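You operate a simulated robot arm through the tools that you are given. There is no shell and no other tool. Be economical: measure what you need, move in short steps, check, and stop when the job is done.

You run a simulated robot arm. Do the job below in one go: nothing can be reset, and whatever is moved stays where it is left.

JOB
Wax the dull patch under the ribbed pot, then put the pot back.
Fine: take the wax from the gold tin with the gold cloth; put the cloth back.

It is judged by the outcome, as a careful person would: the job done as asked, and still so three seconds after it is handed in. It fails if anything else is knocked over, pushed out of place, dropped, spilled or broken. Flat cloth is picked up by pressing the open fingertips on it (5 to 10 N) and closing them slowly along it; thin cloth reads only 2 to 8 mm in the jaws.

ROBOT AND FRAMES
A 6-joint arm with a two-finger parallel gripper, fixed in place. Base frame: the origin is at the foot of the arm, x ahead of it, y to its left, z up. Lengths are in cm, angles in rad, forces in N, time in s.
With the tool pointing down near the work surface it reaches from about 18 to 84 cm from the base axis. Its first joint turns from -2.897 to 2.897 rad. Payload 3.91 kg.
The tool frame sits at the grasp point between the pads (the TCP): z along the fingers, y along the line on which they close. The tips reach 3 cm beyond it. Largest opening 11 cm; finger width 2, thickness 1; the body of the gripper, 4.8 by 11.2 cm, starts 5.5 cm behind the TCP.
Orientation is that of the tool frame in the base frame, as [roll, pitch, yaw] about the fixed x, y, z axes, in that order (R = Rz(yaw) Ry(pitch) Rx(roll)). With the fingers straight down and closing along the base's y, the tool's x points along the base's -x, its y along +y and its z along -z.

CONTROLS
- The arm moves only by the tool drive_tool. Its argument "plan" is a list that holds one entry, the list of rows, each a list of 7 numbers: the shift along the base's x, y, z in cm, then the turn, a rotation vector about the base's x, y, z in rad, then the opening, from 0 (shut) to 1 (fully open). In form: [[[x, y, z, wx, wy, wz, gripper], ...]]. A call has 1 to 20 rows; each row is the pose to reach, as a shift and turn from the pose commanded when the call began. Rows are played at 5 a second. More than 5 cm and 0.15 rad between two rows, or a gripper value outside its range, and nothing of the call is played. Where a pose cannot be reached the arm comes as near as it can. A force on the tool above 80 N (or 10 N above the force at the start of the call, whichever is more), or a blocked arm, ends the call early, and 0.2 s more pass. The fingers move at their own pace (about 10.8 cm/s each) and stop on an object; they squeeze with about 34 N. The grip force told is the motor's: it shows also when the fingers shut on nothing. Time passes only in rows, and 0.2 s behind the last, so rows that repeat a pose let the fingers close. The reply holds the time, the measured pose of the TCP, the force on the tool along the base axes, the opening and the grip force, in the units named above and with some noise.
- Cameras (640 x 400 px; columns grow to the right, rows downward): "scene" is fixed at [21.95, 50.12, 154.8]; the picture's right is [-0.73, -0.68, 0.00], its down [-0.67, 0.72, -0.17] and it looks along [0.12, -0.13, -0.98] (base axes); focal length 244 px, centre (320, 200). "wrist" rides on the gripper at [-3.6, 0, -5.7] in the tool frame; the picture's right is [0.00, -1.00, 0.00], its down [0.97, 0.00, -0.24] and it looks along [0.24, 0.00, 0.97] (tool axes); focal length 218 px, centre (320, 200). There is no depth. A picture from a camera that has moved, and an enlarged one, comes with that camera's place and axes in the base frame and with its lens.
- camera(camera): a new picture of that camera. The clock stands still meanwhile.
- slide_trunk(by): slides the trunk up (or, below 0, down) by that many cm; the arm rides with it, the base frame stays. It gives what a move gives, with no picture.
- zoom(camera, box): a new picture of the part [left, top, right, bottom] of that camera's present view, enlarged. The clock stands still meanwhile.
- hand_in(): hands the job in; it is judged then, once.

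Go step by step. Nothing tells you positions but the pictures and the camera data: compare them with the known pose of the tool, close in by small moves and look again before you grip or let go. The budget is 120 turns and 68 pictures, counting those below and the enlarged ones. Unless the task says otherwise, let go and move clear before handing in, and close with one line.

The tools are called after "Emit:" as name(argument=value, ...) on one line, values as JSON. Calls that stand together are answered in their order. drive_tool: Moves the arm, as the interface text tells. Its arguments: {"type":"object","properties":{"plan":{"type":"array"}},"required":["plan"]} The other tools are called the same way: slide_trunk (by) slides the trunk up or down; camera (camera) takes a picture; zoom (camera, box) takes an enlarged picture of a part of a camera's view; hand_in () hands the job in.

At the start:

```text
time_s: 0.0
ee_pos: [19.13, 39.41, 116.06]
orientation: [-3.141, 0.0, 3.141]
force: [-0.1, -0.9, -0.7]
grip_width: 11.0
gripper_force: 0.1
trunk travel left (down, up): [-40.0, 14.0]
```

scene: 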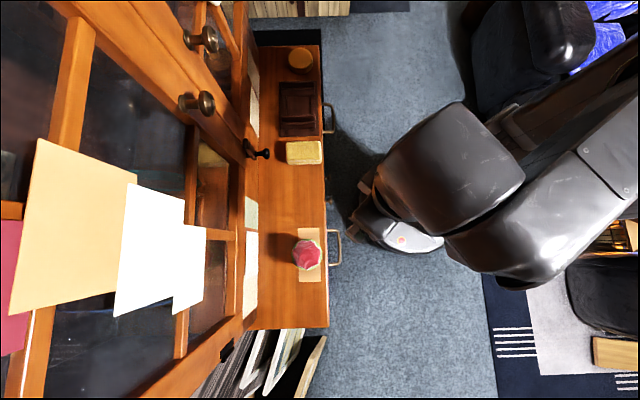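
wrist: 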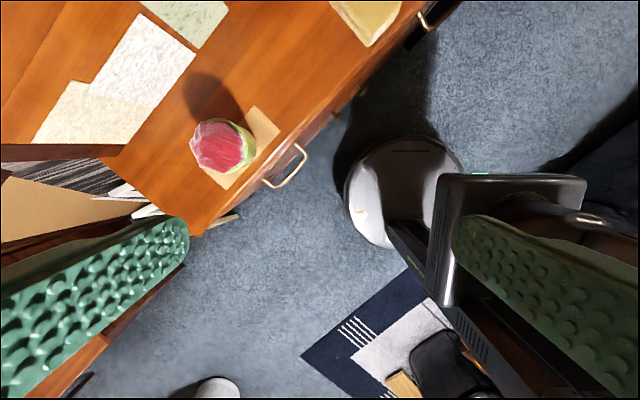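

I see a wooden cabinet top with a pot on a pale (dull) patch, a yellow cloth, a dark tray and a round gold tin. I'll enlarge to identify them.

Emit:
zoom(camera="scene", box=[240, 30, 350, 180])

Emit:
zoom(camera="scene", box=[230, 180, 350, 340])

```text
2.67 times, centred on (295, 105) of scene
camera zoom: at [21.95, 50.12, 154.8], right [-0.73, -0.68, 0.0], down [-0.67, 0.72, -0.17], along [0.12, -0.13, -0.98], focal length 652 px, centre (387, 453)
```

zoom: 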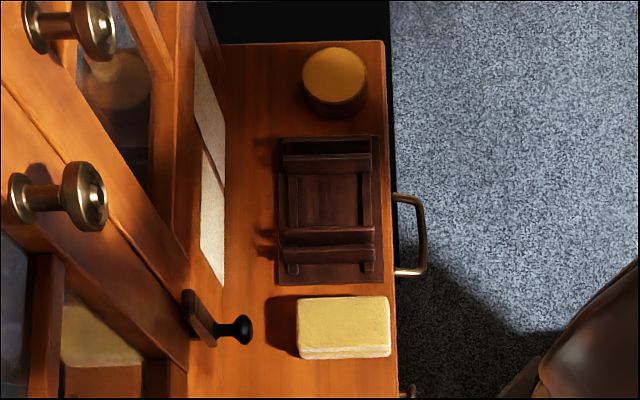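

```text
2.50 times, centred on (290, 260) of scene
camera zoom: at [21.95, 50.12, 154.8], right [-0.73, -0.68, 0.0], down [-0.67, 0.72, -0.17], along [0.12, -0.13, -0.98], focal length 611 px, centre (395, 50)
```

zoom: 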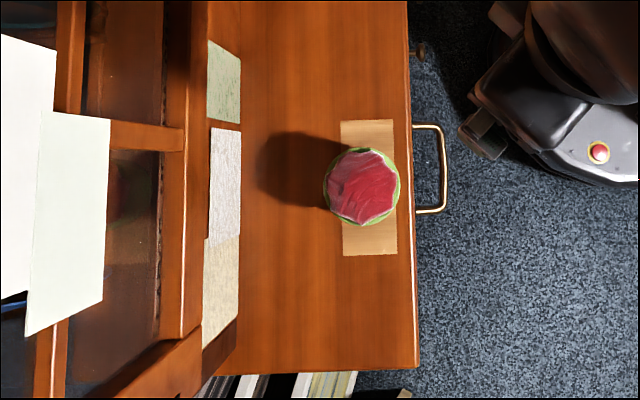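

The gold tin seems at about (68,10), the yellow folded cloth at about (45,33) and the pot at about (23,55), all on a narrow ledge that runs diagonally. I'll turn the hand square to the ledge and look at the pot from nearer.

Emit:
drive_tool(plan=[[[0, 1, 0, 0, 0, 0.13, 1], [0, 3, -1, 0, 0, 0.26, 1], [0, 5, -2, 0, 0, 0.39, 1], [0, 6, -3, 0, 0, 0.52, 1], [0, 7, -4, 0, 0, 0.65, 1], [0, 8, -5, 0, 0, 0.785, 1]]])

Emit:
camera(camera="wrist")

```text
time_s: 1.4
ee_pos: [19.14, 47.48, 110.86]
orientation: [-3.14, 0.0, -2.354]
force: [0.8, -0.2, -0.5]
grip_width: 11.01
gripper_force: 0.1
trunk travel left (down, up): [-40.0, 14.0]
```

```text
63 pictures are left
camera wrist: at [21.66, 49.92, 116.49], right [0.71, -0.71, 0.0], down [-0.68, -0.69, 0.24], along [-0.17, -0.17, -0.97], focal length 218 px, centre (320, 200)
```

wrist: 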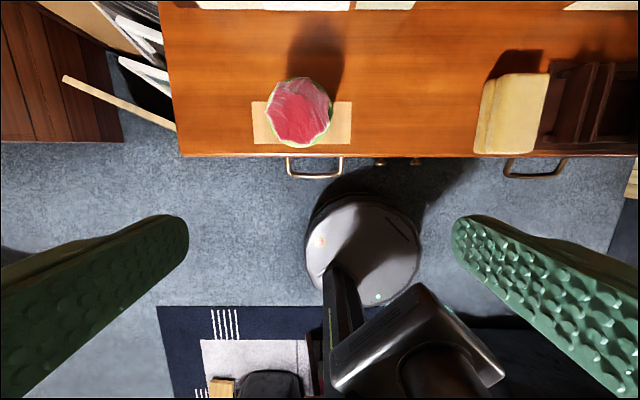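

The thing on the pale patch looks like a half melon under film; I need a nearer look to know what it is.

Emit:
zoom(camera="wrist", box=[220, 40, 380, 160])

Emit:
zoom(camera="wrist", box=[460, 30, 640, 170])

```text
3.33 times, centred on (300, 100) of wrist
camera zoom: at [21.66, 49.92, 116.49], right [0.71, -0.71, 0.0], down [-0.68, -0.69, 0.24], along [-0.17, -0.17, -0.97], focal length 728 px, centre (387, 533)
```

zoom: 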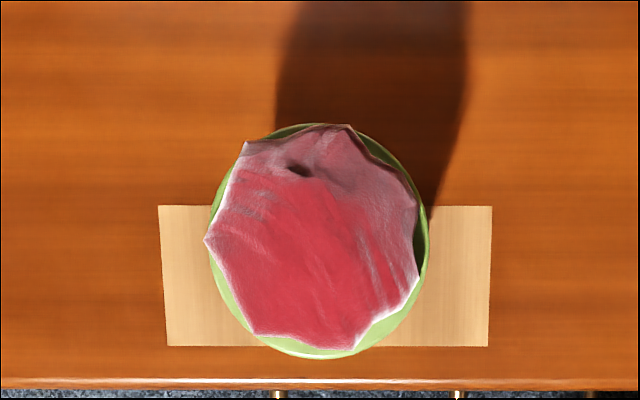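

```text
2.86 times, centred on (550, 100) of wrist
camera zoom: at [21.66, 49.92, 116.49], right [0.71, -0.71, 0.0], down [-0.68, -0.69, 0.24], along [-0.17, -0.17, -0.97], focal length 624 px, centre (-337, 486)
```

zoom: 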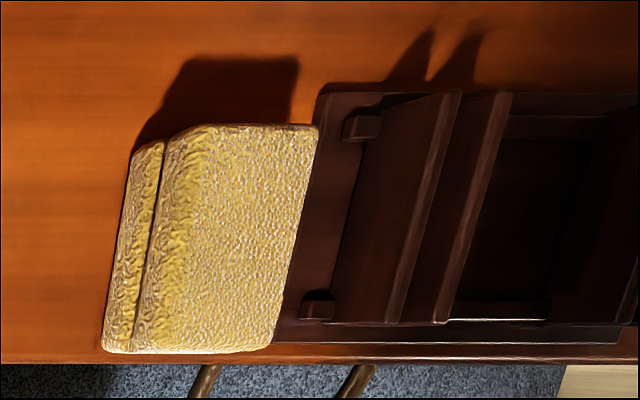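

It is a green pot with a red cloth lying over its top; the rim is at about z=86 and 8.5 cm across. Next I look at the yellow thing, the rack and the tin from nearby.

Emit:
drive_tool(plan=[[[3, -3.2, -1, 0, 0, 0, 1], [6, -6.4, -2, 0, 0, 0, 1], [9.2, -9.8, -3, 0, 0, 0, 1], [12.4, -13.2, -4, 0, 0, 0, 1], [15.6, -16.7, -5, 0, 0, 0, 1], [18.8, -20.2, -6, 0, 0, 0, 1], [21, -22.5, -8, 0, 0, 0, 1]]])

Emit:
camera(camera="wrist")

Emit:
drive_tool(plan=[[[3, -3.2, 0, 0, 0, 0, 1], [6, -6.4, 0, 0, 0, 0, 1], [9.2, -9.8, 0, 0, 0, 0, 1], [12.4, -13.2, 0, 0, 0, 0, 1], [15.6, -16.7, 0, 0, 0, 0, 1], [17, -18, 0, 0, 0, 0, 1]]])

Emit:
camera(camera="wrist")

```text
time_s: 3.0
ee_pos: [40.06, 24.84, 102.85]
orientation: [-3.141, 0.0, -2.358]
force: [-0.3, 0.5, 0.0]
grip_width: 11.03
gripper_force: 0.0
trunk travel left (down, up): [-40.0, 14.0]
```

```text
60 pictures are left
camera wrist: at [42.8, 27.21, 108.41], right [0.71, -0.71, 0.0], down [-0.69, -0.69, 0.24], along [-0.17, -0.17, -0.97], focal length 218 px, centre (320, 200)
```

wrist: 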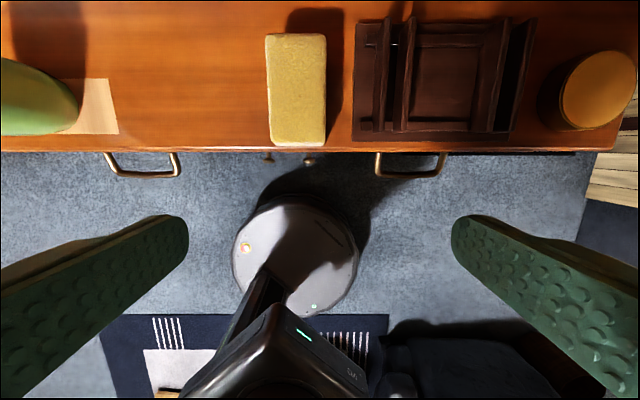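

```text
time_s: 4.4
ee_pos: [57.25, 6.7, 102.92]
orientation: [3.141, -0.001, -2.355]
force: [0.6, -0.2, -0.5]
grip_width: 11.0
gripper_force: 0.0
trunk travel left (down, up): [-40.0, 14.0]
```

```text
59 pictures are left
camera wrist: at [59.81, 9.14, 108.55], right [0.71, -0.71, 0.0], down [-0.69, -0.69, 0.24], along [-0.17, -0.17, -0.97], focal length 218 px, centre (320, 200)
```

wrist: 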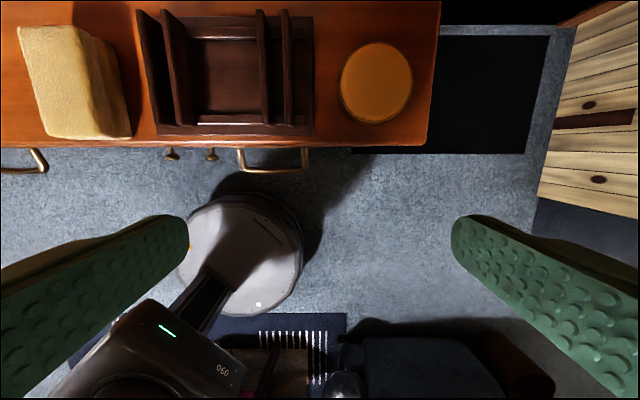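

Emit:
zoom(camera="wrist", box=[290, 10, 450, 150])

Emit:
zoom(camera="wrist", box=[0, 0, 240, 150])

```text
2.86 times, centred on (370, 80) of wrist
camera zoom: at [59.81, 9.14, 108.55], right [0.71, -0.71, 0.0], down [-0.69, -0.69, 0.24], along [-0.17, -0.17, -0.97], focal length 624 px, centre (177, 543)
```

zoom: 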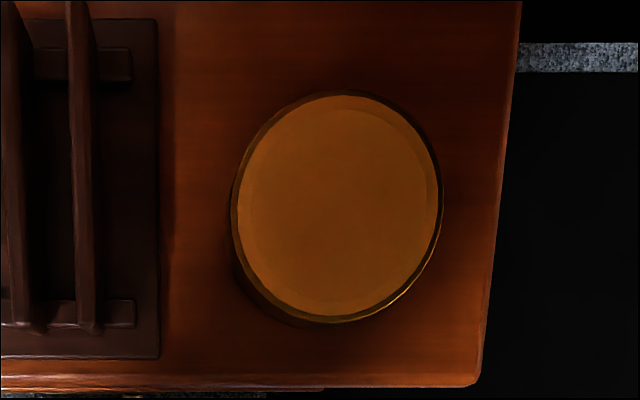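

```text
2.67 times, centred on (120, 75) of wrist
camera zoom: at [59.81, 9.14, 108.55], right [0.71, -0.71, 0.0], down [-0.69, -0.69, 0.24], along [-0.17, -0.17, -0.97], focal length 582 px, centre (853, 533)
```

zoom: 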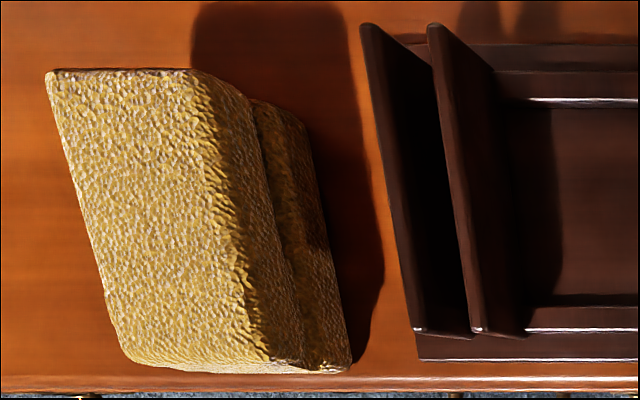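

The tin seems to be at (69,9.7) with its top at z≈82, and the folded gold cloth is about 6x11x4.5 cm, centred near (45,33). I'll look straight down into the tin to see whether it is open.

Emit:
drive_tool(plan=[[[4, 1, -2, 0, 0, 0, 1], [8, 2, -5, 0, 0, 0, 1], [11.2, 2.6, -8, 0, 0, 0, 1], [11.2, 2.6, -10, 0, 0, 0, 1]]])

Emit:
camera(camera="wrist")

```text
refused: row 2 steps farther than a row can; nothing moved
```

```text
56 pictures are left
camera wrist: at [59.81, 9.14, 108.55], right [0.71, -0.71, 0.0], down [-0.69, -0.69, 0.24], along [-0.17, -0.17, -0.97], focal length 218 px, centre (320, 200)
```

wrist: 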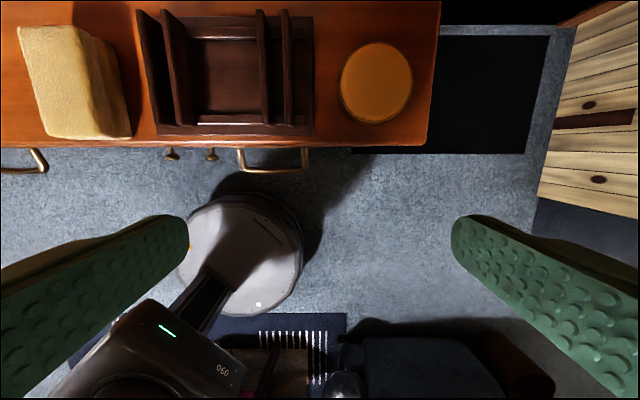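

A step was too long, so nothing moved; I'll repeat it with shorter steps.

Emit:
drive_tool(plan=[[[3, 0.7, -2, 0, 0, 0, 1], [6, 1.4, -4, 0, 0, 0, 1], [9, 2.1, -6, 0, 0, 0, 1], [11.2, 2.6, -8, 0, 0, 0, 1], [11.2, 2.6, -10, 0, 0, 0, 1]]])

Emit:
camera(camera="wrist")

```text
time_s: 5.6
ee_pos: [68.56, 9.45, 92.72]
orientation: [3.141, -0.001, -2.354]
force: [0.7, -0.1, 0.1]
grip_width: 11.0
gripper_force: 0.2
trunk travel left (down, up): [-40.0, 14.0]
```

```text
55 pictures are left
camera wrist: at [71.1, 11.94, 98.42], right [0.71, -0.71, 0.0], down [-0.69, -0.69, 0.24], along [-0.17, -0.17, -0.97], focal length 218 px, centre (320, 200)
```

wrist: 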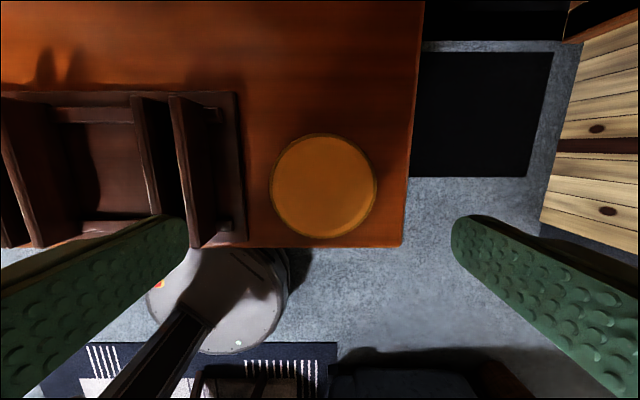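

Emit:
zoom(camera="wrist", box=[250, 120, 400, 250])

```text
3.08 times, centred on (325, 185) of wrist
camera zoom: at [71.1, 11.94, 98.42], right [0.71, -0.71, 0.0], down [-0.69, -0.69, 0.24], along [-0.17, -0.17, -0.97], focal length 672 px, centre (305, 246)
```

zoom: 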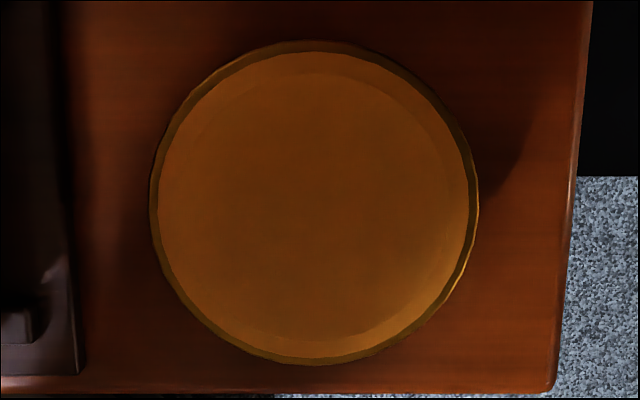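

The tin is open, about 7.9 cm wide, with the wax slightly below the rim. First the pot must move aside, so I go above it for a close look.

Emit:
drive_tool(plan=[[[0, 0, 4, 0, 0, 0, 1], [-2, 2, 7, 0, 0, 0, 1], [-5, 4.7, 8, 0, 0, 0, 1], [-8.3, 7.8, 8, 0, 0, 0, 1], [-11.6, 10.9, 8, 0, 0, 0, 1], [-14.9, 14, 8, 0, 0, 0, 1], [-18.2, 17.1, 8, 0, 0, 0, 1], [-21.5, 20.2, 8, 0, 0, 0, 1], [-24.8, 23.3, 8, 0, 0, 0, 1], [-28.1, 26.4, 8, 0, 0, 0, 1], [-31.4, 29.5, 8, 0, 0, 0, 1], [-34.7, 32.6, 8, 0, 0, 0, 1], [-38, 35.7, 8, 0, 0, 0, 1], [-41.3, 38.8, 8, 0, 0, 0, 1], [-44.6, 41.9, 8, 0, 0, 0, 1], [-47, 44, 7, 0, 0, 0, 1], [-47, 44, 4, 0, 0, 0, 1]]])

Emit:
camera(camera="wrist")

```text
time_s: 9.2
ee_pos: [21.37, 53.4, 96.86]
orientation: [-3.14, 0.001, -2.356]
force: [-0.2, -0.5, -0.2]
grip_width: 11.0
gripper_force: 0.1
trunk travel left (down, up): [-40.0, 14.0]
```

```text
53 pictures are left
camera wrist: at [23.95, 55.95, 102.47], right [0.71, -0.71, 0.0], down [-0.69, -0.69, 0.24], along [-0.17, -0.17, -0.97], focal length 218 px, centre (320, 200)
```

wrist: 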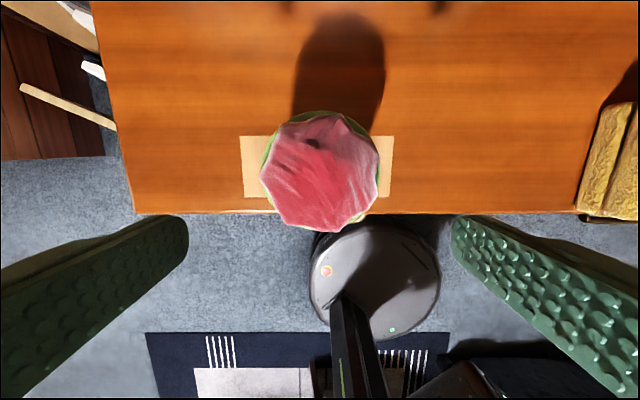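

Emit:
zoom(camera="wrist", box=[220, 90, 420, 240])

```text
2.67 times, centred on (320, 165) of wrist
camera zoom: at [23.95, 55.95, 102.47], right [0.71, -0.71, 0.0], down [-0.69, -0.69, 0.24], along [-0.17, -0.17, -0.97], focal length 582 px, centre (320, 293)
```

zoom: 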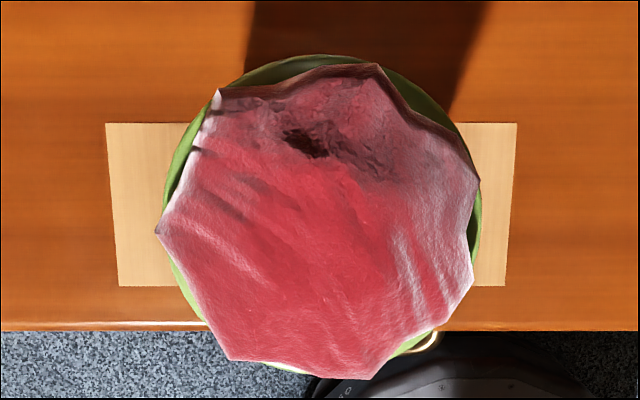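

I need the height of the red heap above the rim. I'll step aside along the ledge, tilt the hand and look at the pot from the side.

Emit:
drive_tool(plan=[[[3, -3, 0, 0.09, 0.09, 0, 1], [6, -6, 0, 0.18, 0.18, 0, 1], [9, -9, 0, 0.28, 0.28, 0, 1], [12, -12, 0, 0.37, 0.37, 0, 1], [14, -14, -2, 0.46, 0.46, 0, 1], [14, -14, -3, 0.55, 0.55, 0, 1]]])

Emit:
camera(camera="wrist")

```text
time_s: 10.6
ee_pos: [35.22, 39.53, 93.93]
orientation: [2.361, 0.0, -2.355]
force: [0.7, -0.2, -0.1]
grip_width: 11.03
gripper_force: 0.0
trunk travel left (down, up): [-40.0, 14.0]
```

```text
51 pictures are left
camera wrist: at [40.73, 39.19, 97.8], right [0.5, -0.5, -0.7], down [-0.57, -0.81, 0.17], along [-0.65, 0.31, -0.69], focal length 218 px, centre (320, 200)
```

wrist: 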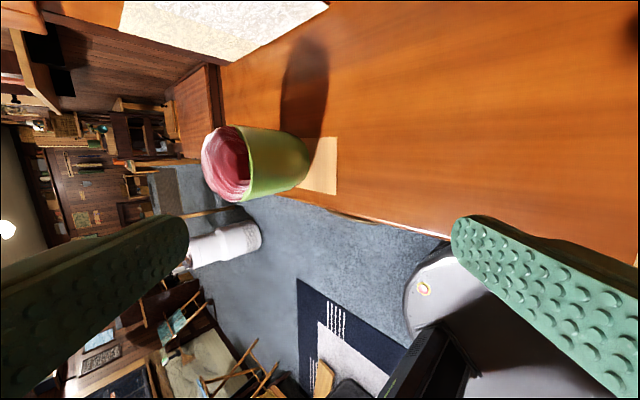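

Emit:
zoom(camera="wrist", box=[180, 100, 350, 220])

```text
3.33 times, centred on (265, 160) of wrist
camera zoom: at [40.73, 39.19, 97.8], right [0.5, -0.5, -0.7], down [-0.57, -0.81, 0.17], along [-0.65, 0.31, -0.69], focal length 728 px, centre (503, 333)
```

zoom: 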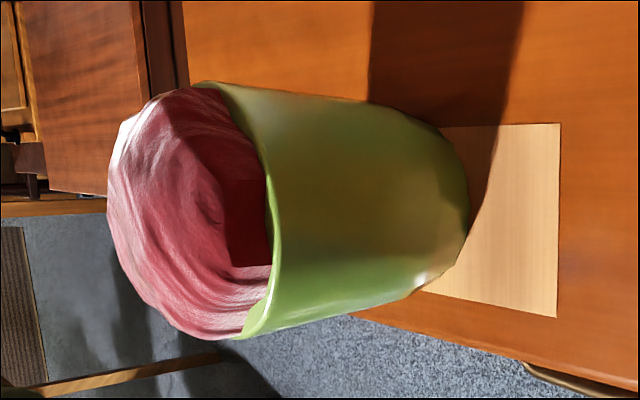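

The pot is a tapered cup: rim at z≈87.3, 8.4 cm across, with the red cloth rising to about 90; its axis is at about (22.8,54.7). I'll go back upright above it before lowering.

Emit:
drive_tool(plan=[[[0, 0, 3, -0.09, -0.09, 0, 1], [-1, 1.2, 6, -0.18, -0.18, 0, 1], [-3.5, 4.2, 8, -0.28, -0.28, 0, 1], [-6, 7.3, 8, -0.37, -0.37, 0, 1], [-8.5, 10.5, 8, -0.46, -0.46, 0, 1], [-11, 13.5, 8, -0.55, -0.55, 0, 1], [-12.45, 15.2, 6, -0.555, -0.555, 0, 1], [-12.45, 15.2, 2, -0.555, -0.555, 0, 1]]])

Emit:
camera(camera="wrist")

```text
time_s: 12.4
ee_pos: [22.87, 54.58, 95.91]
orientation: [-3.134, 0.0, -2.357]
force: [0.2, -0.8, 0.1]
grip_width: 10.99
gripper_force: 0.0
trunk travel left (down, up): [-40.0, 14.0]
```

```text
49 pictures are left
camera wrist: at [25.47, 57.13, 101.58], right [0.71, -0.71, 0.01], down [-0.69, -0.69, 0.24], along [-0.16, -0.17, -0.97], focal length 218 px, centre (320, 200)
```

wrist: 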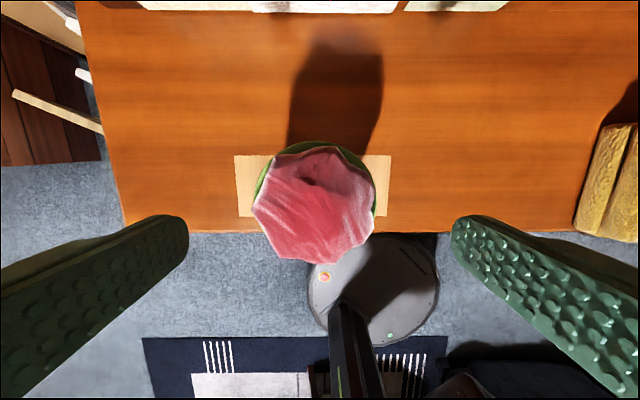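

The pot sits centred between the open fingers, so I lower over it, watching the force.

Emit:
drive_tool(plan=[[[-0.1, 0.15, -2.5, 0, 0, 0, 1], [-0.1, 0.15, -5, 0, 0, 0, 1], [-0.1, 0.15, -7, 0, 0, 0, 1], [-0.1, 0.15, -8.5, 0, 0, 0, 1], [-0.1, 0.15, -9.6, 0, 0, 0, 1], [-0.1, 0.15, -10.3, 0, 0, 0, 1]]])

Emit:
camera(camera="wrist")

```text
time_s: 13.8
ee_pos: [22.74, 54.96, 85.67]
orientation: [-3.136, 0.001, -2.357]
force: [0.0, 0.1, -0.2]
grip_width: 11.01
gripper_force: 0.0
trunk travel left (down, up): [-40.0, 14.0]
```

```text
48 pictures are left
camera wrist: at [25.31, 57.36, 91.32], right [0.71, -0.71, 0.01], down [-0.69, -0.69, 0.24], along [-0.16, -0.17, -0.97], focal length 218 px, centre (320, 200)
```

wrist: 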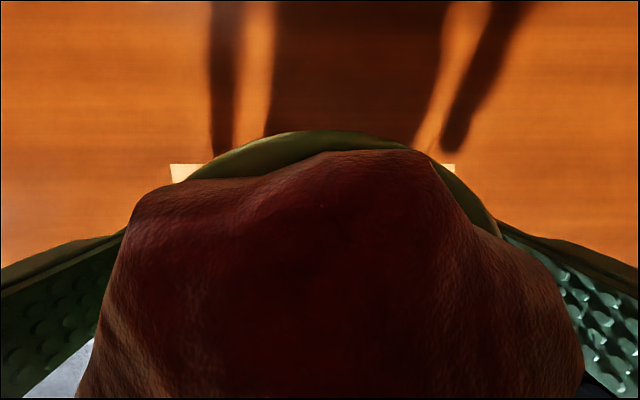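

The fingers straddle the pot without contact. I close on it gradually.

Emit:
drive_tool(plan=[[[0, 0, 0, 0, 0, 0, 0.85], [0, 0, 0, 0, 0, 0, 0.78], [0, 0, 0, 0, 0, 0, 0.72], [0, 0, 0, 0, 0, 0, 0.6], [0, 0, 0, 0, 0, 0, 0.4], [0, 0, 0, 0, 0, 0, 0.4]]])

```text
time_s: 15.2
ee_pos: [22.78, 54.79, 85.75]
orientation: [-3.134, 0.0, -2.356]
force: [-0.3, 0.0, 0.5]
grip_width: 8.29
gripper_force: 33.8
trunk travel left (down, up): [-40.0, 14.0]
```

Emit:
drive_tool(plan=[[[0, 0, 0.7, 0, 0, 0, 0.3], [0, 0, 1.5, 0, 0, 0, 0.3], [0, 0, 2.5, 0, 0, 0, 0.3], [0, 0, 3.5, 0, 0, 0, 0.3]]])

Emit:
camera(camera="scene")

```text
time_s: 16.2
ee_pos: [22.85, 54.83, 89.08]
orientation: [-3.134, 0.001, -2.355]
force: [-0.1, 0.8, -3.4]
grip_width: 8.32
gripper_force: 33.4
trunk travel left (down, up): [-40.0, 14.0]
```

```text
47 pictures are left
```

scene: 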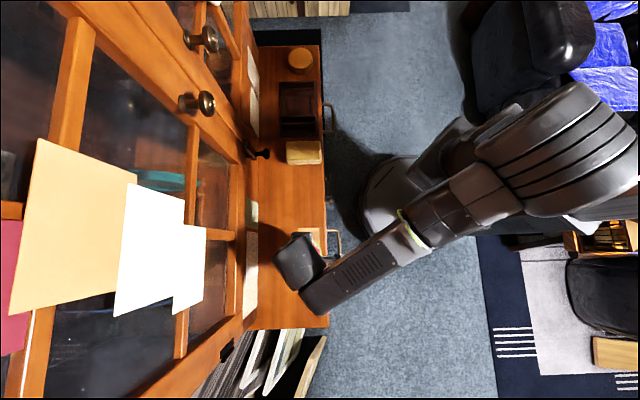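

The pot is lifted (about 0.35 kg). I carry it along to the bare stretch of the ledge between the patch and the gold cloth.

Emit:
drive_tool(plan=[[[1.5, -1.2, 0.3, 0, 0, 0, 0.3], [3.5, -2.9, 0.3, 0, 0, 0, 0.3], [5.5, -4.5, 0.3, 0, 0, 0, 0.3], [7.5, -6.2, 0.3, 0, 0, 0, 0.3], [9.5, -7.9, 0.3, 0, 0, 0, 0.3], [11.5, -9.5, 0.3, 0, 0, 0, 0.3], [13, -10.8, 0.3, 0, 0, 0, 0.3], [13.9, -11.5, 0, 0, 0, 0, 0.3], [13.9, -11.5, -1, 0, 0, 0, 0.3], [13.9, -11.5, -2, 0, 0, 0, 0.3], [13.9, -11.5, -2.7, 0, 0, 0, 0.3], [13.9, -11.5, -3.1, 0, 0, 0, 0.3]]])

Emit:
camera(camera="wrist")

```text
time_s: 18.8
ee_pos: [36.87, 43.39, 86.05]
orientation: [-3.135, -0.001, -2.356]
force: [-0.2, 0.8, -2.6]
grip_width: 8.29
gripper_force: 34.3
trunk travel left (down, up): [-40.0, 14.0]
```

```text
46 pictures are left
camera wrist: at [39.31, 45.9, 91.72], right [0.71, -0.71, 0.01], down [-0.69, -0.69, 0.24], along [-0.17, -0.18, -0.97], focal length 218 px, centre (320, 200)
```

wrist: 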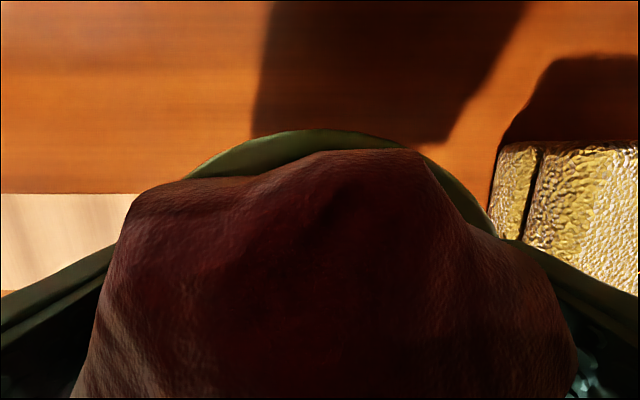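

Clear of both the cloth and the patch. I lower the last few millimetres until it rests.

Emit:
drive_tool(plan=[[[0, 0, -0.15, 0, 0, 0, 0.3], [0, 0, -0.3, 0, 0, 0, 0.3], [0, 0, -0.4, 0, 0, 0, 0.3]]])

```text
time_s: 19.6
ee_pos: [36.66, 43.33, 85.78]
orientation: [-3.135, -0.001, -2.358]
force: [0.7, -0.7, 1.2]
grip_width: 8.29
gripper_force: 33.9
trunk travel left (down, up): [-40.0, 14.0]
```

It rests now. I open and rise straight up.

Emit:
drive_tool(plan=[[[0, 0, -0.4, 0, 0, 0, 0.76], [0, 0, -0.4, 0, 0, 0, 0.85], [0, 0, -0.4, 0, 0, 0, 1], [0, 0, -0.4, 0, 0, 0, 1], [0, 0, 2, 0, 0, 0, 1], [0, 0, 5, 0, 0, 0, 1], [0, 0, 9, 0, 0, 0, 1], [0, 0, 13, 0, 0, 0, 1]]])

Emit:
camera(camera="wrist")

```text
time_s: 21.4
ee_pos: [36.65, 43.26, 98.48]
orientation: [-3.134, 0.0, -2.357]
force: [0.0, -0.9, 0.6]
grip_width: 11.0
gripper_force: 0.1
trunk travel left (down, up): [-40.0, 14.0]
```

```text
45 pictures are left
camera wrist: at [39.21, 45.88, 104.09], right [0.71, -0.71, 0.01], down [-0.69, -0.69, 0.24], along [-0.17, -0.17, -0.97], focal length 218 px, centre (320, 200)
```

wrist: 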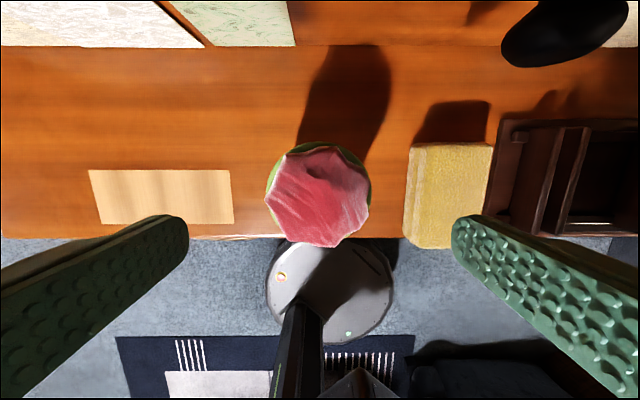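

The pot stands safely on bare wood and the patch is exposed (s 15–31 along the ledge, 6.5 cm deep). Now I go above the gold cloth.

Emit:
drive_tool(plan=[[[2.5, -3.7, 0, 0, 0, 0, 1], [5, -7.4, 0, 0, 0, 0, 1], [7.6, -11.2, -1, 0, 0, 0, 1], [7.6, -11.2, -4.5, 0, 0, 0, 1]]])

Emit:
camera(camera="wrist")

```text
time_s: 22.4
ee_pos: [44.27, 32.07, 94.22]
orientation: [-3.134, 0.0, -2.355]
force: [-0.6, 0.3, 0.1]
grip_width: 11.0
gripper_force: 0.2
trunk travel left (down, up): [-40.0, 14.0]
```

```text
44 pictures are left
camera wrist: at [46.89, 34.59, 99.83], right [0.71, -0.71, 0.01], down [-0.69, -0.69, 0.24], along [-0.16, -0.17, -0.97], focal length 218 px, centre (320, 200)
```

wrist: 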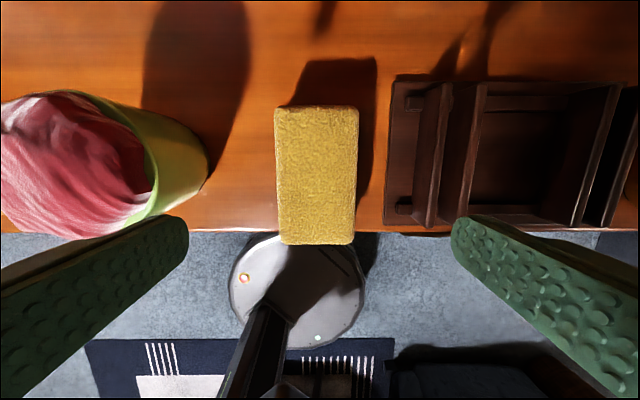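

The gold cloth pad lies centred under the hand; I narrow the opening to 8 cm to keep off the rack and go down to hold its upper part.

Emit:
drive_tool(plan=[[[0.7, 0.8, -2, 0, 0, 0, 0.75], [0.7, 0.8, -5, 0, 0, 0, 0.75], [0.7, 0.8, -7.5, 0, 0, 0, 0.75], [0.7, 0.8, -9.2, 0, 0, 0, 0.75], [0.7, 0.8, -10.2, 0, 0, 0, 0.75]]])

Emit:
camera(camera="wrist")

```text
time_s: 23.6
ee_pos: [45.0, 32.86, 83.89]
orientation: [-3.135, -0.001, -2.355]
force: [-0.3, 0.0, 0.1]
grip_width: 8.25
gripper_force: 0.0
trunk travel left (down, up): [-40.0, 14.0]
```

```text
43 pictures are left
camera wrist: at [47.59, 35.39, 89.55], right [0.71, -0.71, 0.01], down [-0.69, -0.69, 0.24], along [-0.16, -0.17, -0.97], focal length 218 px, centre (320, 200)
```

wrist: 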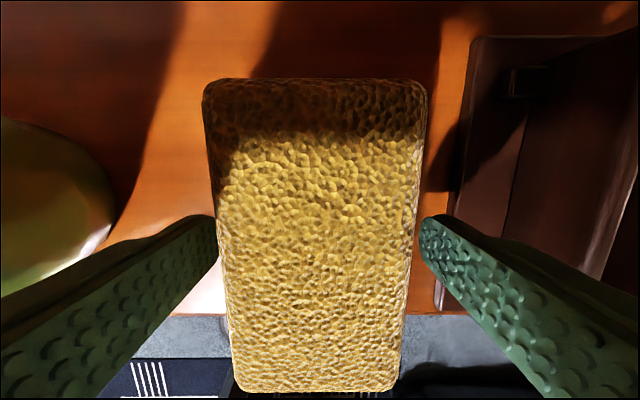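

Fingers are either side of the pad. Closing slowly.

Emit:
drive_tool(plan=[[[0, 0, 0, 0, 0, 0, 0.65], [0, 0, 0, 0, 0, 0, 0.58], [0, 0, 0, 0, 0, 0, 0.52], [0, 0, 0, 0, 0, 0, 0.45], [0, 0, 0, 0, 0, 0, 0.35], [0, 0, 0, 0, 0, 0, 0.35]]])

Emit:
drive_tool(plan=[[[0, 0, 1, 0, 0, 0, 0.3], [0, 0, 2.5, 0, 0, 0, 0.3], [0, 0, 4.5, 0, 0, 0, 0.3], [0, 0, 7, 0, 0, 0, 0.3], [0, 0, 10, 0, 0, 0, 0.3]]])

Emit:
camera(camera="wrist")

```text
time_s: 25.0
ee_pos: [45.04, 32.8, 83.97]
orientation: [-3.135, -0.001, -2.355]
force: [-0.1, 0.6, 0.2]
grip_width: 6.34
gripper_force: 33.5
trunk travel left (down, up): [-40.0, 14.0]
```

```text
time_s: 26.2
ee_pos: [44.97, 32.95, 94.19]
orientation: [-3.135, 0.001, -2.357]
force: [0.5, -0.3, -0.2]
grip_width: 6.33
gripper_force: 34.0
trunk travel left (down, up): [-40.0, 14.0]
```

```text
42 pictures are left
camera wrist: at [47.58, 35.51, 99.69], right [0.71, -0.71, 0.01], down [-0.69, -0.69, 0.24], along [-0.17, -0.18, -0.97], focal length 218 px, centre (320, 200)
```

wrist: 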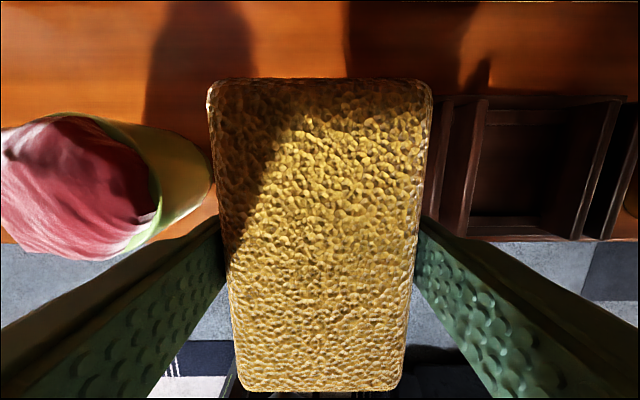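

I hold the gold pad firmly; its underside is 5 cm below the tool point. I carry it over the rack at a good height and tilt it so that its front edge will fit inside the tin.

Emit:
drive_tool(plan=[[[0, 0, 4, 0, 0, 0, 0.3], [1.5, -1.3, 7, 0, 0, 0, 0.3], [4.5, -4, 7.5, 0, 0, 0, 0.3], [7.8, -6.9, 7.5, 0, 0, 0, 0.3], [11.1, -9.8, 7.5, 0, 0, 0, 0.3], [14.4, -12.7, 7.5, 0, 0, 0, 0.3], [17.7, -15.6, 7.5, 0, 0, 0, 0.3], [21, -18.5, 7.5, 0.07, -0.07, 0, 0.3], [23.5, -20.6, 7.5, 0.14, -0.14, 0, 0.3], [25.3, -22.1, 6, 0.21, -0.21, 0, 0.3], [25.3, -22.1, 3, 0.283, -0.283, 0, 0.3], [25.3, -22.1, 0, 0.283, -0.283, 0, 0.3]]])

Emit:
camera(camera="wrist")

Emit:
zoom(camera="scene", box=[220, 20, 380, 120])

```text
time_s: 28.8
ee_pos: [70.22, 11.07, 94.04]
orientation: [-3.135, 0.401, -2.355]
force: [-0.7, -0.3, 0.4]
grip_width: 6.3
gripper_force: 34.0
trunk travel left (down, up): [-40.0, 14.0]
```

```text
41 pictures are left
camera wrist: at [70.98, 11.77, 100.62], right [0.71, -0.71, 0.01], down [-0.7, -0.7, -0.16], along [0.12, 0.11, -0.99], focal length 218 px, centre (320, 200)
```

wrist: 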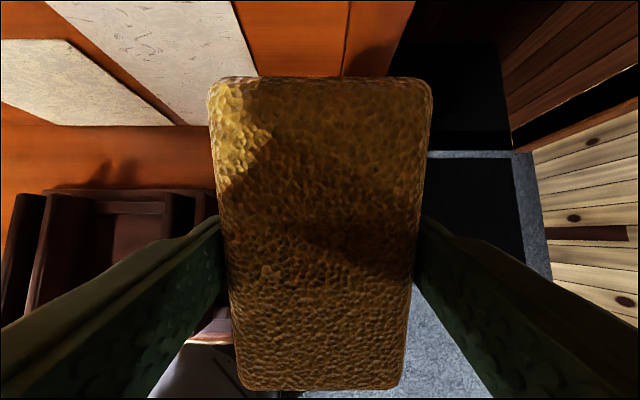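

```text
4.00 times, centred on (300, 70) of scene
camera zoom: at [21.95, 50.12, 154.8], right [-0.73, -0.68, 0.0], down [-0.67, 0.72, -0.17], along [0.12, -0.13, -0.98], focal length 978 px, centre (400, 720)
```

zoom: 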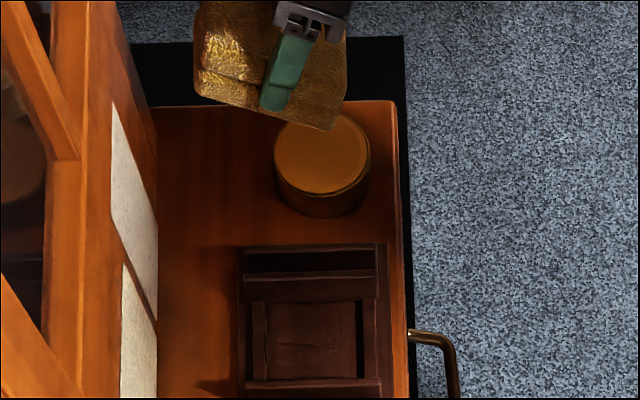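

The pad is tilted as planned, above the tin. I lower to just above the rim and check.

Emit:
drive_tool(plan=[[[0, -0.15, -1.5, 0, 0, 0, 0.3], [0, -0.15, -3, 0, 0, 0, 0.3], [0, -0.15, -4.3, 0, 0, 0, 0.3]]])

Emit:
zoom(camera="scene", box=[250, 25, 350, 90])

```text
time_s: 29.6
ee_pos: [70.27, 10.69, 89.78]
orientation: [-3.135, 0.401, -2.356]
force: [-0.4, 0.6, -1.1]
grip_width: 6.32
gripper_force: 33.7
trunk travel left (down, up): [-40.0, 14.0]
```

```text
6.15 times, centred on (300, 58) of scene
camera zoom: at [21.95, 50.12, 154.8], right [-0.73, -0.68, 0.0], down [-0.67, 0.72, -0.17], along [0.12, -0.13, -0.98], focal length 1504 px, centre (443, 1077)
```

zoom: 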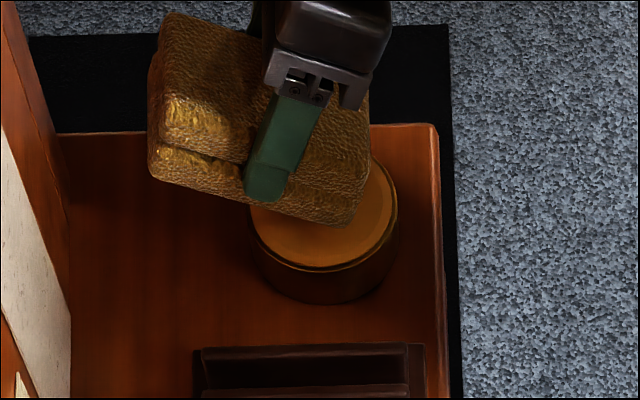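

The front edge hangs over the tin's middle. I press down in small steps until it touches.

Emit:
drive_tool(plan=[[[0, 0, -0.5, 0, 0, 0, 0.3], [0, 0, -1, 0, 0, 0, 0.3], [0, 0, -1.4, 0, 0, 0, 0.3]]])

Emit:
zoom(camera="scene", box=[250, 25, 350, 90])

```text
time_s: 30.4
ee_pos: [70.3, 10.64, 88.69]
orientation: [-3.129, 0.408, -2.354]
force: [2.2, 0.8, 25.3]
grip_width: 6.34
gripper_force: 34.2
trunk travel left (down, up): [-40.0, 14.0]
```

```text
6.15 times, centred on (300, 58) of scene
camera zoom: at [21.95, 50.12, 154.8], right [-0.73, -0.68, 0.0], down [-0.67, 0.72, -0.17], along [0.12, -0.13, -0.98], focal length 1504 px, centre (443, 1077)
```

zoom: 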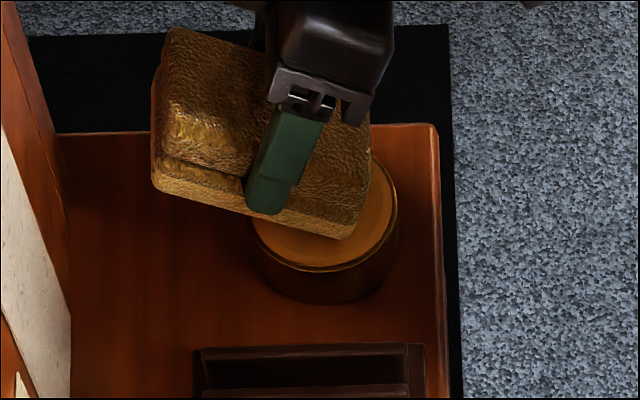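

It touches inside the rim at 25 N, on the wax. I ease off to about 10 N and rub gently a few millimetres to and fro within the tin.

Emit:
drive_tool(plan=[[[0, 0, 0.18, 0, 0, 0, 0.3], [0.25, 0.25, 0.18, 0, 0, 0, 0.3], [0.5, 0.5, 0.18, 0, 0, 0, 0.3], [0.3, 0.7, 0.18, 0, 0, 0, 0.3], [0, 0.4, 0.18, 0, 0, 0, 0.3], [-0.1, 0.1, 0.18, 0, 0, 0, 0.3]]])

Emit:
zoom(camera="scene", box=[250, 25, 350, 90])

```text
time_s: 31.8
ee_pos: [70.1, 10.71, 88.46]
orientation: [-3.136, 0.4, -2.359]
force: [-1.1, 3.8, 8.8]
grip_width: 6.33
gripper_force: 34.0
trunk travel left (down, up): [-40.0, 14.0]
```

```text
6.15 times, centred on (300, 58) of scene
camera zoom: at [21.95, 50.12, 154.8], right [-0.73, -0.68, 0.0], down [-0.67, 0.72, -0.17], along [0.12, -0.13, -0.98], focal length 1504 px, centre (443, 1077)
```

zoom: 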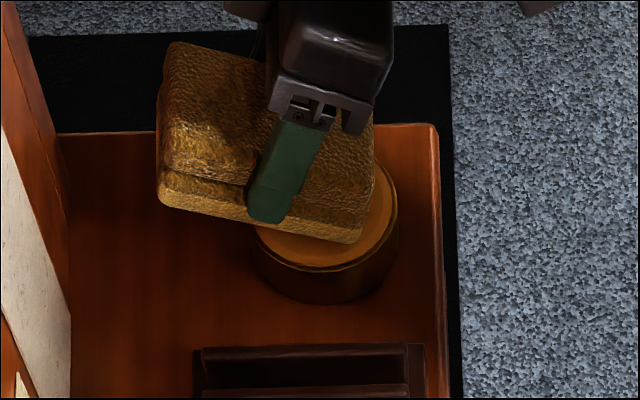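

The pad sank a little deeper (88.46), so it is inside the rim now; the tin hasn't moved. One more gentle dab a bit more centred.

Emit:
drive_tool(plan=[[[0, 0.1, 0.4, 0, 0, 0, 0.3], [-0.1, 0.3, 0.4, 0, 0, 0, 0.3], [-0.1, 0.3, 0, 0, 0, 0, 0.3], [-0.1, 0.3, -0.1, 0, 0, 0, 0.3], [0.1, 0.5, -0.1, 0, 0, 0, 0.3], [0.3, 0.7, -0.1, 0, 0, 0, 0.3], [0.1, 0.5, -0.1, 0, 0, 0, 0.3], [-0.1, 0.3, -0.1, 0, 0, 0, 0.3]]])

Emit:
zoom(camera="scene", box=[250, 25, 350, 90])

```text
time_s: 33.6
ee_pos: [70.13, 11.13, 88.44]
orientation: [-3.135, 0.403, -2.356]
force: [0.8, 1.7, 7.7]
grip_width: 6.31
gripper_force: 33.5
trunk travel left (down, up): [-40.0, 14.0]
```

```text
6.15 times, centred on (300, 58) of scene
camera zoom: at [21.95, 50.12, 154.8], right [-0.73, -0.68, 0.0], down [-0.67, 0.72, -0.17], along [0.12, -0.13, -0.98], focal length 1504 px, centre (443, 1077)
```

zoom: 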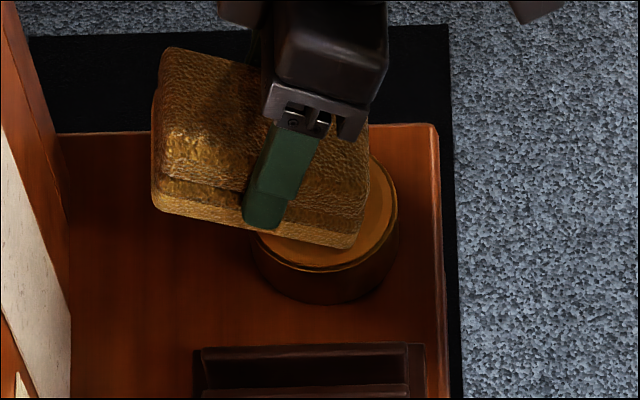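

Contact is steady at 8 N on the wax, the tin still in place. I lift and level the pad, and look at the tin.

Emit:
drive_tool(plan=[[[0, 0, 1.5, 0, 0, 0, 0.3], [0, 0, 4, 0, 0, 0, 0.3], [0, 0, 7, -0.07, 0.07, 0, 0.3], [-1.5, 1.3, 10, -0.14, 0.14, 0, 0.3], [-4, 3.5, 12.5, -0.21, 0.21, 0, 0.3], [-7, 6, 13, -0.283, 0.283, 0, 0.3]]])

Emit:
zoom(camera="scene", box=[230, 30, 350, 110])

```text
time_s: 35.0
ee_pos: [63.4, 17.02, 101.45]
orientation: [-3.135, -0.002, -2.355]
force: [-0.2, 0.1, -1.1]
grip_width: 6.3
gripper_force: 33.8
trunk travel left (down, up): [-40.0, 14.0]
```

```text
5.00 times, centred on (290, 70) of scene
camera zoom: at [21.95, 50.12, 154.8], right [-0.73, -0.68, 0.0], down [-0.67, 0.72, -0.17], along [0.12, -0.13, -0.98], focal length 1222 px, centre (470, 850)
```

zoom: 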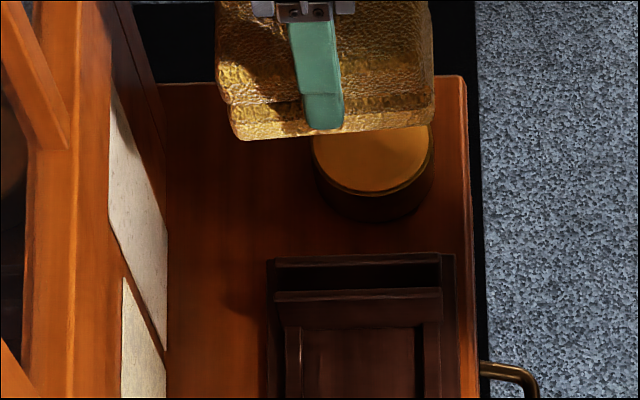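

Tin is in place. Now I carry the pad, keeping clear of the black knob and the pot, to above the far end of the patch.

Emit:
drive_tool(plan=[[[-3.8, 2.4, 1, 0, 0, 0, 0.3], [-7.6, 4.9, 1, 0, 0, 0, 0.3], [-11.4, 7.4, 1, 0, 0, 0, 0.3], [-15.3, 9.9, 1, 0, 0, 0, 0.3], [-18.5, 13.1, 1, 0, 0, 0, 0.3], [-21.7, 16.3, 1, 0, 0, 0, 0.3], [-24.9, 19.5, 1, 0, 0, 0, 0.3], [-28.1, 22.7, 1, 0, 0, 0, 0.3], [-31.3, 25.9, 1, 0, 0, 0, 0.3], [-34.4, 29, 1, 0, 0, 0, 0.3], [-37, 32, 1, 0, 0, 0, 0.3], [-39.7, 35.1, 0, 0, 0, 0, 0.3], [-42.3, 38.1, -3, 0, 0, 0, 0.3], [-44.9, 41.1, -6, 0, 0, 0, 0.3]]])

Emit:
zoom(camera="scene", box=[230, 180, 350, 340])

```text
time_s: 38.0
ee_pos: [18.04, 58.21, 95.11]
orientation: [-3.135, 0.001, -2.356]
force: [-0.5, -0.7, -0.1]
grip_width: 6.33
gripper_force: 33.9
trunk travel left (down, up): [-40.0, 14.0]
```

```text
2.50 times, centred on (290, 260) of scene
camera zoom: at [21.95, 50.12, 154.8], right [-0.73, -0.68, 0.0], down [-0.67, 0.72, -0.17], along [0.12, -0.13, -0.98], focal length 611 px, centre (395, 50)
```

zoom: 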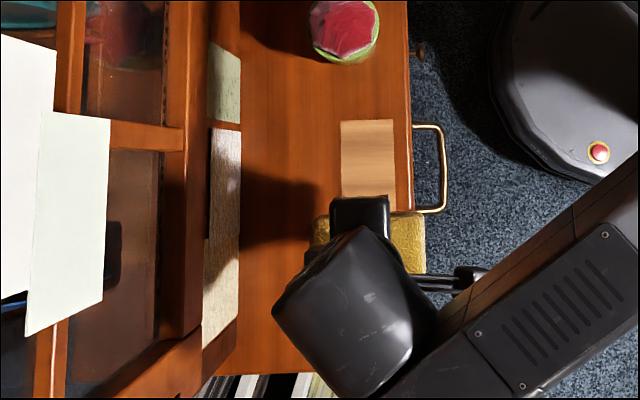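

I'm above the far half of the patch. I lower the pad flat onto it and press lightly.

Emit:
drive_tool(plan=[[[0.1, 0.2, -3, 0, 0, 0, 0.3], [0.2, 0.3, -6, 0, 0, 0, 0.3], [0.2, 0.3, -8.5, 0, 0, 0, 0.3], [0.2, 0.3, -10.2, 0, 0, 0, 0.3], [0.2, 0.3, -10.8, 0, 0, 0, 0.3], [0.2, 0.3, -11.15, 0, 0, 0, 0.3], [0.2, 0.3, -11.25, 0, 0, 0, 0.3]]])

```text
time_s: 39.6
ee_pos: [18.37, 58.49, 84.25]
orientation: [-3.136, 0.001, -2.356]
force: [-0.4, -1.9, 11.0]
grip_width: 6.31
gripper_force: 34.5
trunk travel left (down, up): [-40.0, 14.0]
```

Light contact, 11 N. I stroke along the patch to its near end.

Emit:
drive_tool(plan=[[[0.9, -0.9, 0, 0, 0, 0, 0.3], [1.9, -1.9, 0, 0, 0, 0, 0.3], [2.9, -2.9, 0, 0, 0, 0, 0.3], [3.9, -3.9, 0, 0, 0, 0, 0.3], [4.9, -4.9, 0, 0, 0, 0, 0.3], [5.9, -5.9, 0, 0, 0, 0, 0.3], [6.9, -6.9, 0, 0, 0, 0, 0.3], [7.7, -7.7, 0, 0, 0, 0, 0.3]]])

Emit:
zoom(camera="scene", box=[230, 180, 350, 340])

```text
time_s: 41.4
ee_pos: [26.22, 50.7, 84.13]
orientation: [-3.135, 0.005, -2.358]
force: [-3.1, 4.7, 14.7]
grip_width: 6.34
gripper_force: 34.2
trunk travel left (down, up): [-40.0, 14.0]
```

```text
2.50 times, centred on (290, 260) of scene
camera zoom: at [21.95, 50.12, 154.8], right [-0.73, -0.68, 0.0], down [-0.67, 0.72, -0.17], along [0.12, -0.13, -0.98], focal length 611 px, centre (395, 50)
```

zoom: 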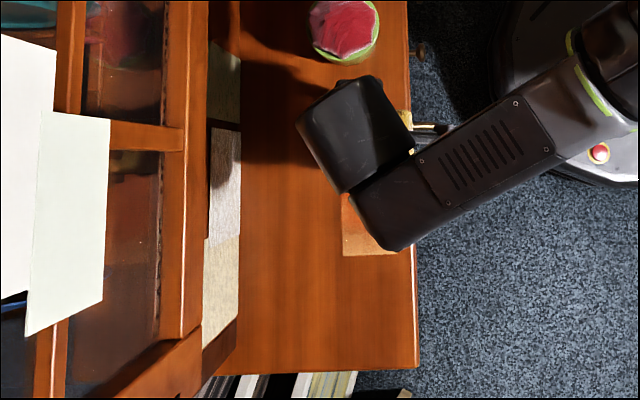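

It works: the stroked part has darkened. I stroke back farther, past the far end, and then return.

Emit:
drive_tool(plan=[[[-1, 1, 0, 0, 0, 0, 0.3], [-2, 2, 0, 0, 0, 0, 0.3], [-3, 3, 0, 0, 0, 0, 0.3], [-4, 4, 0, 0, 0, 0, 0.3], [-5, 5, 0, 0, 0, 0, 0.3], [-6, 6, 0, 0, 0, 0, 0.3], [-7, 7, 0, 0, 0, 0, 0.3], [-8, 8, 0, 0, 0, 0, 0.3], [-9, 9, 0, 0, 0, 0, 0.3], [-9.9, 9.9, 0, 0, 0, 0, 0.3]]])

Emit:
zoom(camera="scene", box=[270, 210, 350, 310])

```text
time_s: 43.6
ee_pos: [16.07, 60.68, 84.23]
orientation: [-3.135, 0.002, -2.355]
force: [1.3, -2.5, 7.9]
grip_width: 6.32
gripper_force: 33.1
trunk travel left (down, up): [-40.0, 14.0]
```

```text
4.00 times, centred on (310, 260) of scene
camera zoom: at [21.95, 50.12, 154.8], right [-0.73, -0.68, 0.0], down [-0.67, 0.72, -0.17], along [0.12, -0.13, -0.98], focal length 978 px, centre (360, -40)
```

zoom: 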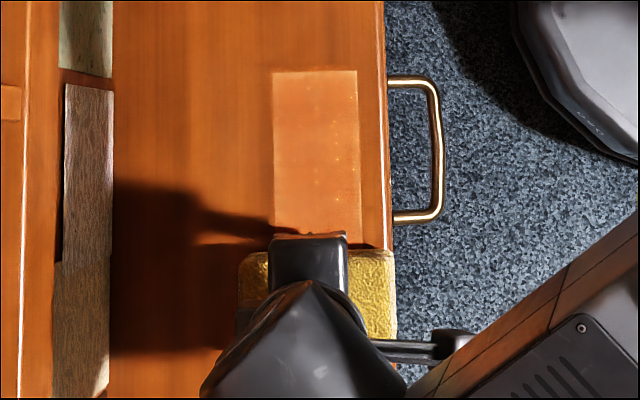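

The whole near part is now waxed evenly. I make another pass there and back with a small sideways shift to be thorough.

Emit:
drive_tool(plan=[[[0.9, -0.9, -0.05, 0, 0, 0, 0.3], [2, -2, -0.05, 0, 0, 0, 0.3], [3.1, -3.1, -0.05, 0, 0, 0, 0.3], [4.2, -4.2, -0.05, 0, 0, 0, 0.3], [5.3, -5.3, -0.05, 0, 0, 0, 0.3], [6.4, -6.4, -0.05, 0, 0, 0, 0.3], [7.5, -7.5, -0.05, 0, 0, 0, 0.3], [8.6, -8.6, -0.05, 0, 0, 0, 0.3], [9.7, -9.7, -0.05, 0, 0, 0, 0.3], [10.4, -9.6, -0.05, 0, 0, 0, 0.3], [9.5, -8.6, -0.05, 0, 0, 0, 0.3], [8.4, -7.5, -0.05, 0, 0, 0, 0.3], [7.3, -6.4, -0.05, 0, 0, 0, 0.3], [6.2, -5.3, -0.05, 0, 0, 0, 0.3], [5.1, -4.2, -0.05, 0, 0, 0, 0.3], [4, -3.1, -0.05, 0, 0, 0, 0.3], [2.9, -2, -0.05, 0, 0, 0, 0.3], [1.8, -0.9, -0.05, 0, 0, 0, 0.3], [0.7, 0.2, -0.05, 0, 0, 0, 0.3], [0, 1, -0.05, 0, 0, 0, 0.3]]])

Emit:
drive_tool(plan=[[[0, 0, 2, 0, 0, 0, 0.3], [0, 0, 5, 0, 0, 0, 0.3], [-1, 1, 9, 0, 0, 0, 0.3], [-3, 3, 12, 0, 0, 0, 0.3], [-5.5, 5.5, 13, 0, 0, 0, 0.3]]])

Emit:
zoom(camera="scene", box=[270, 210, 350, 310])

```text
time_s: 47.8
ee_pos: [16.24, 61.68, 84.06]
orientation: [-3.134, 0.001, -2.356]
force: [1.2, -1.9, 6.1]
grip_width: 6.34
gripper_force: 34.0
trunk travel left (down, up): [-40.0, 14.0]
```

```text
time_s: 49.0
ee_pos: [10.78, 67.25, 97.02]
orientation: [-3.135, -0.001, -2.356]
force: [0.4, -0.1, 0.3]
grip_width: 6.3
gripper_force: 34.0
trunk travel left (down, up): [-40.0, 14.0]
```

```text
4.00 times, centred on (310, 260) of scene
camera zoom: at [21.95, 50.12, 154.8], right [-0.73, -0.68, 0.0], down [-0.67, 0.72, -0.17], along [0.12, -0.13, -0.98], focal length 978 px, centre (360, -40)
```

zoom: 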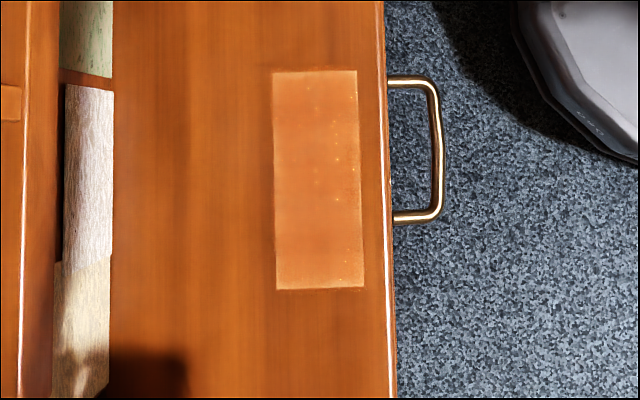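

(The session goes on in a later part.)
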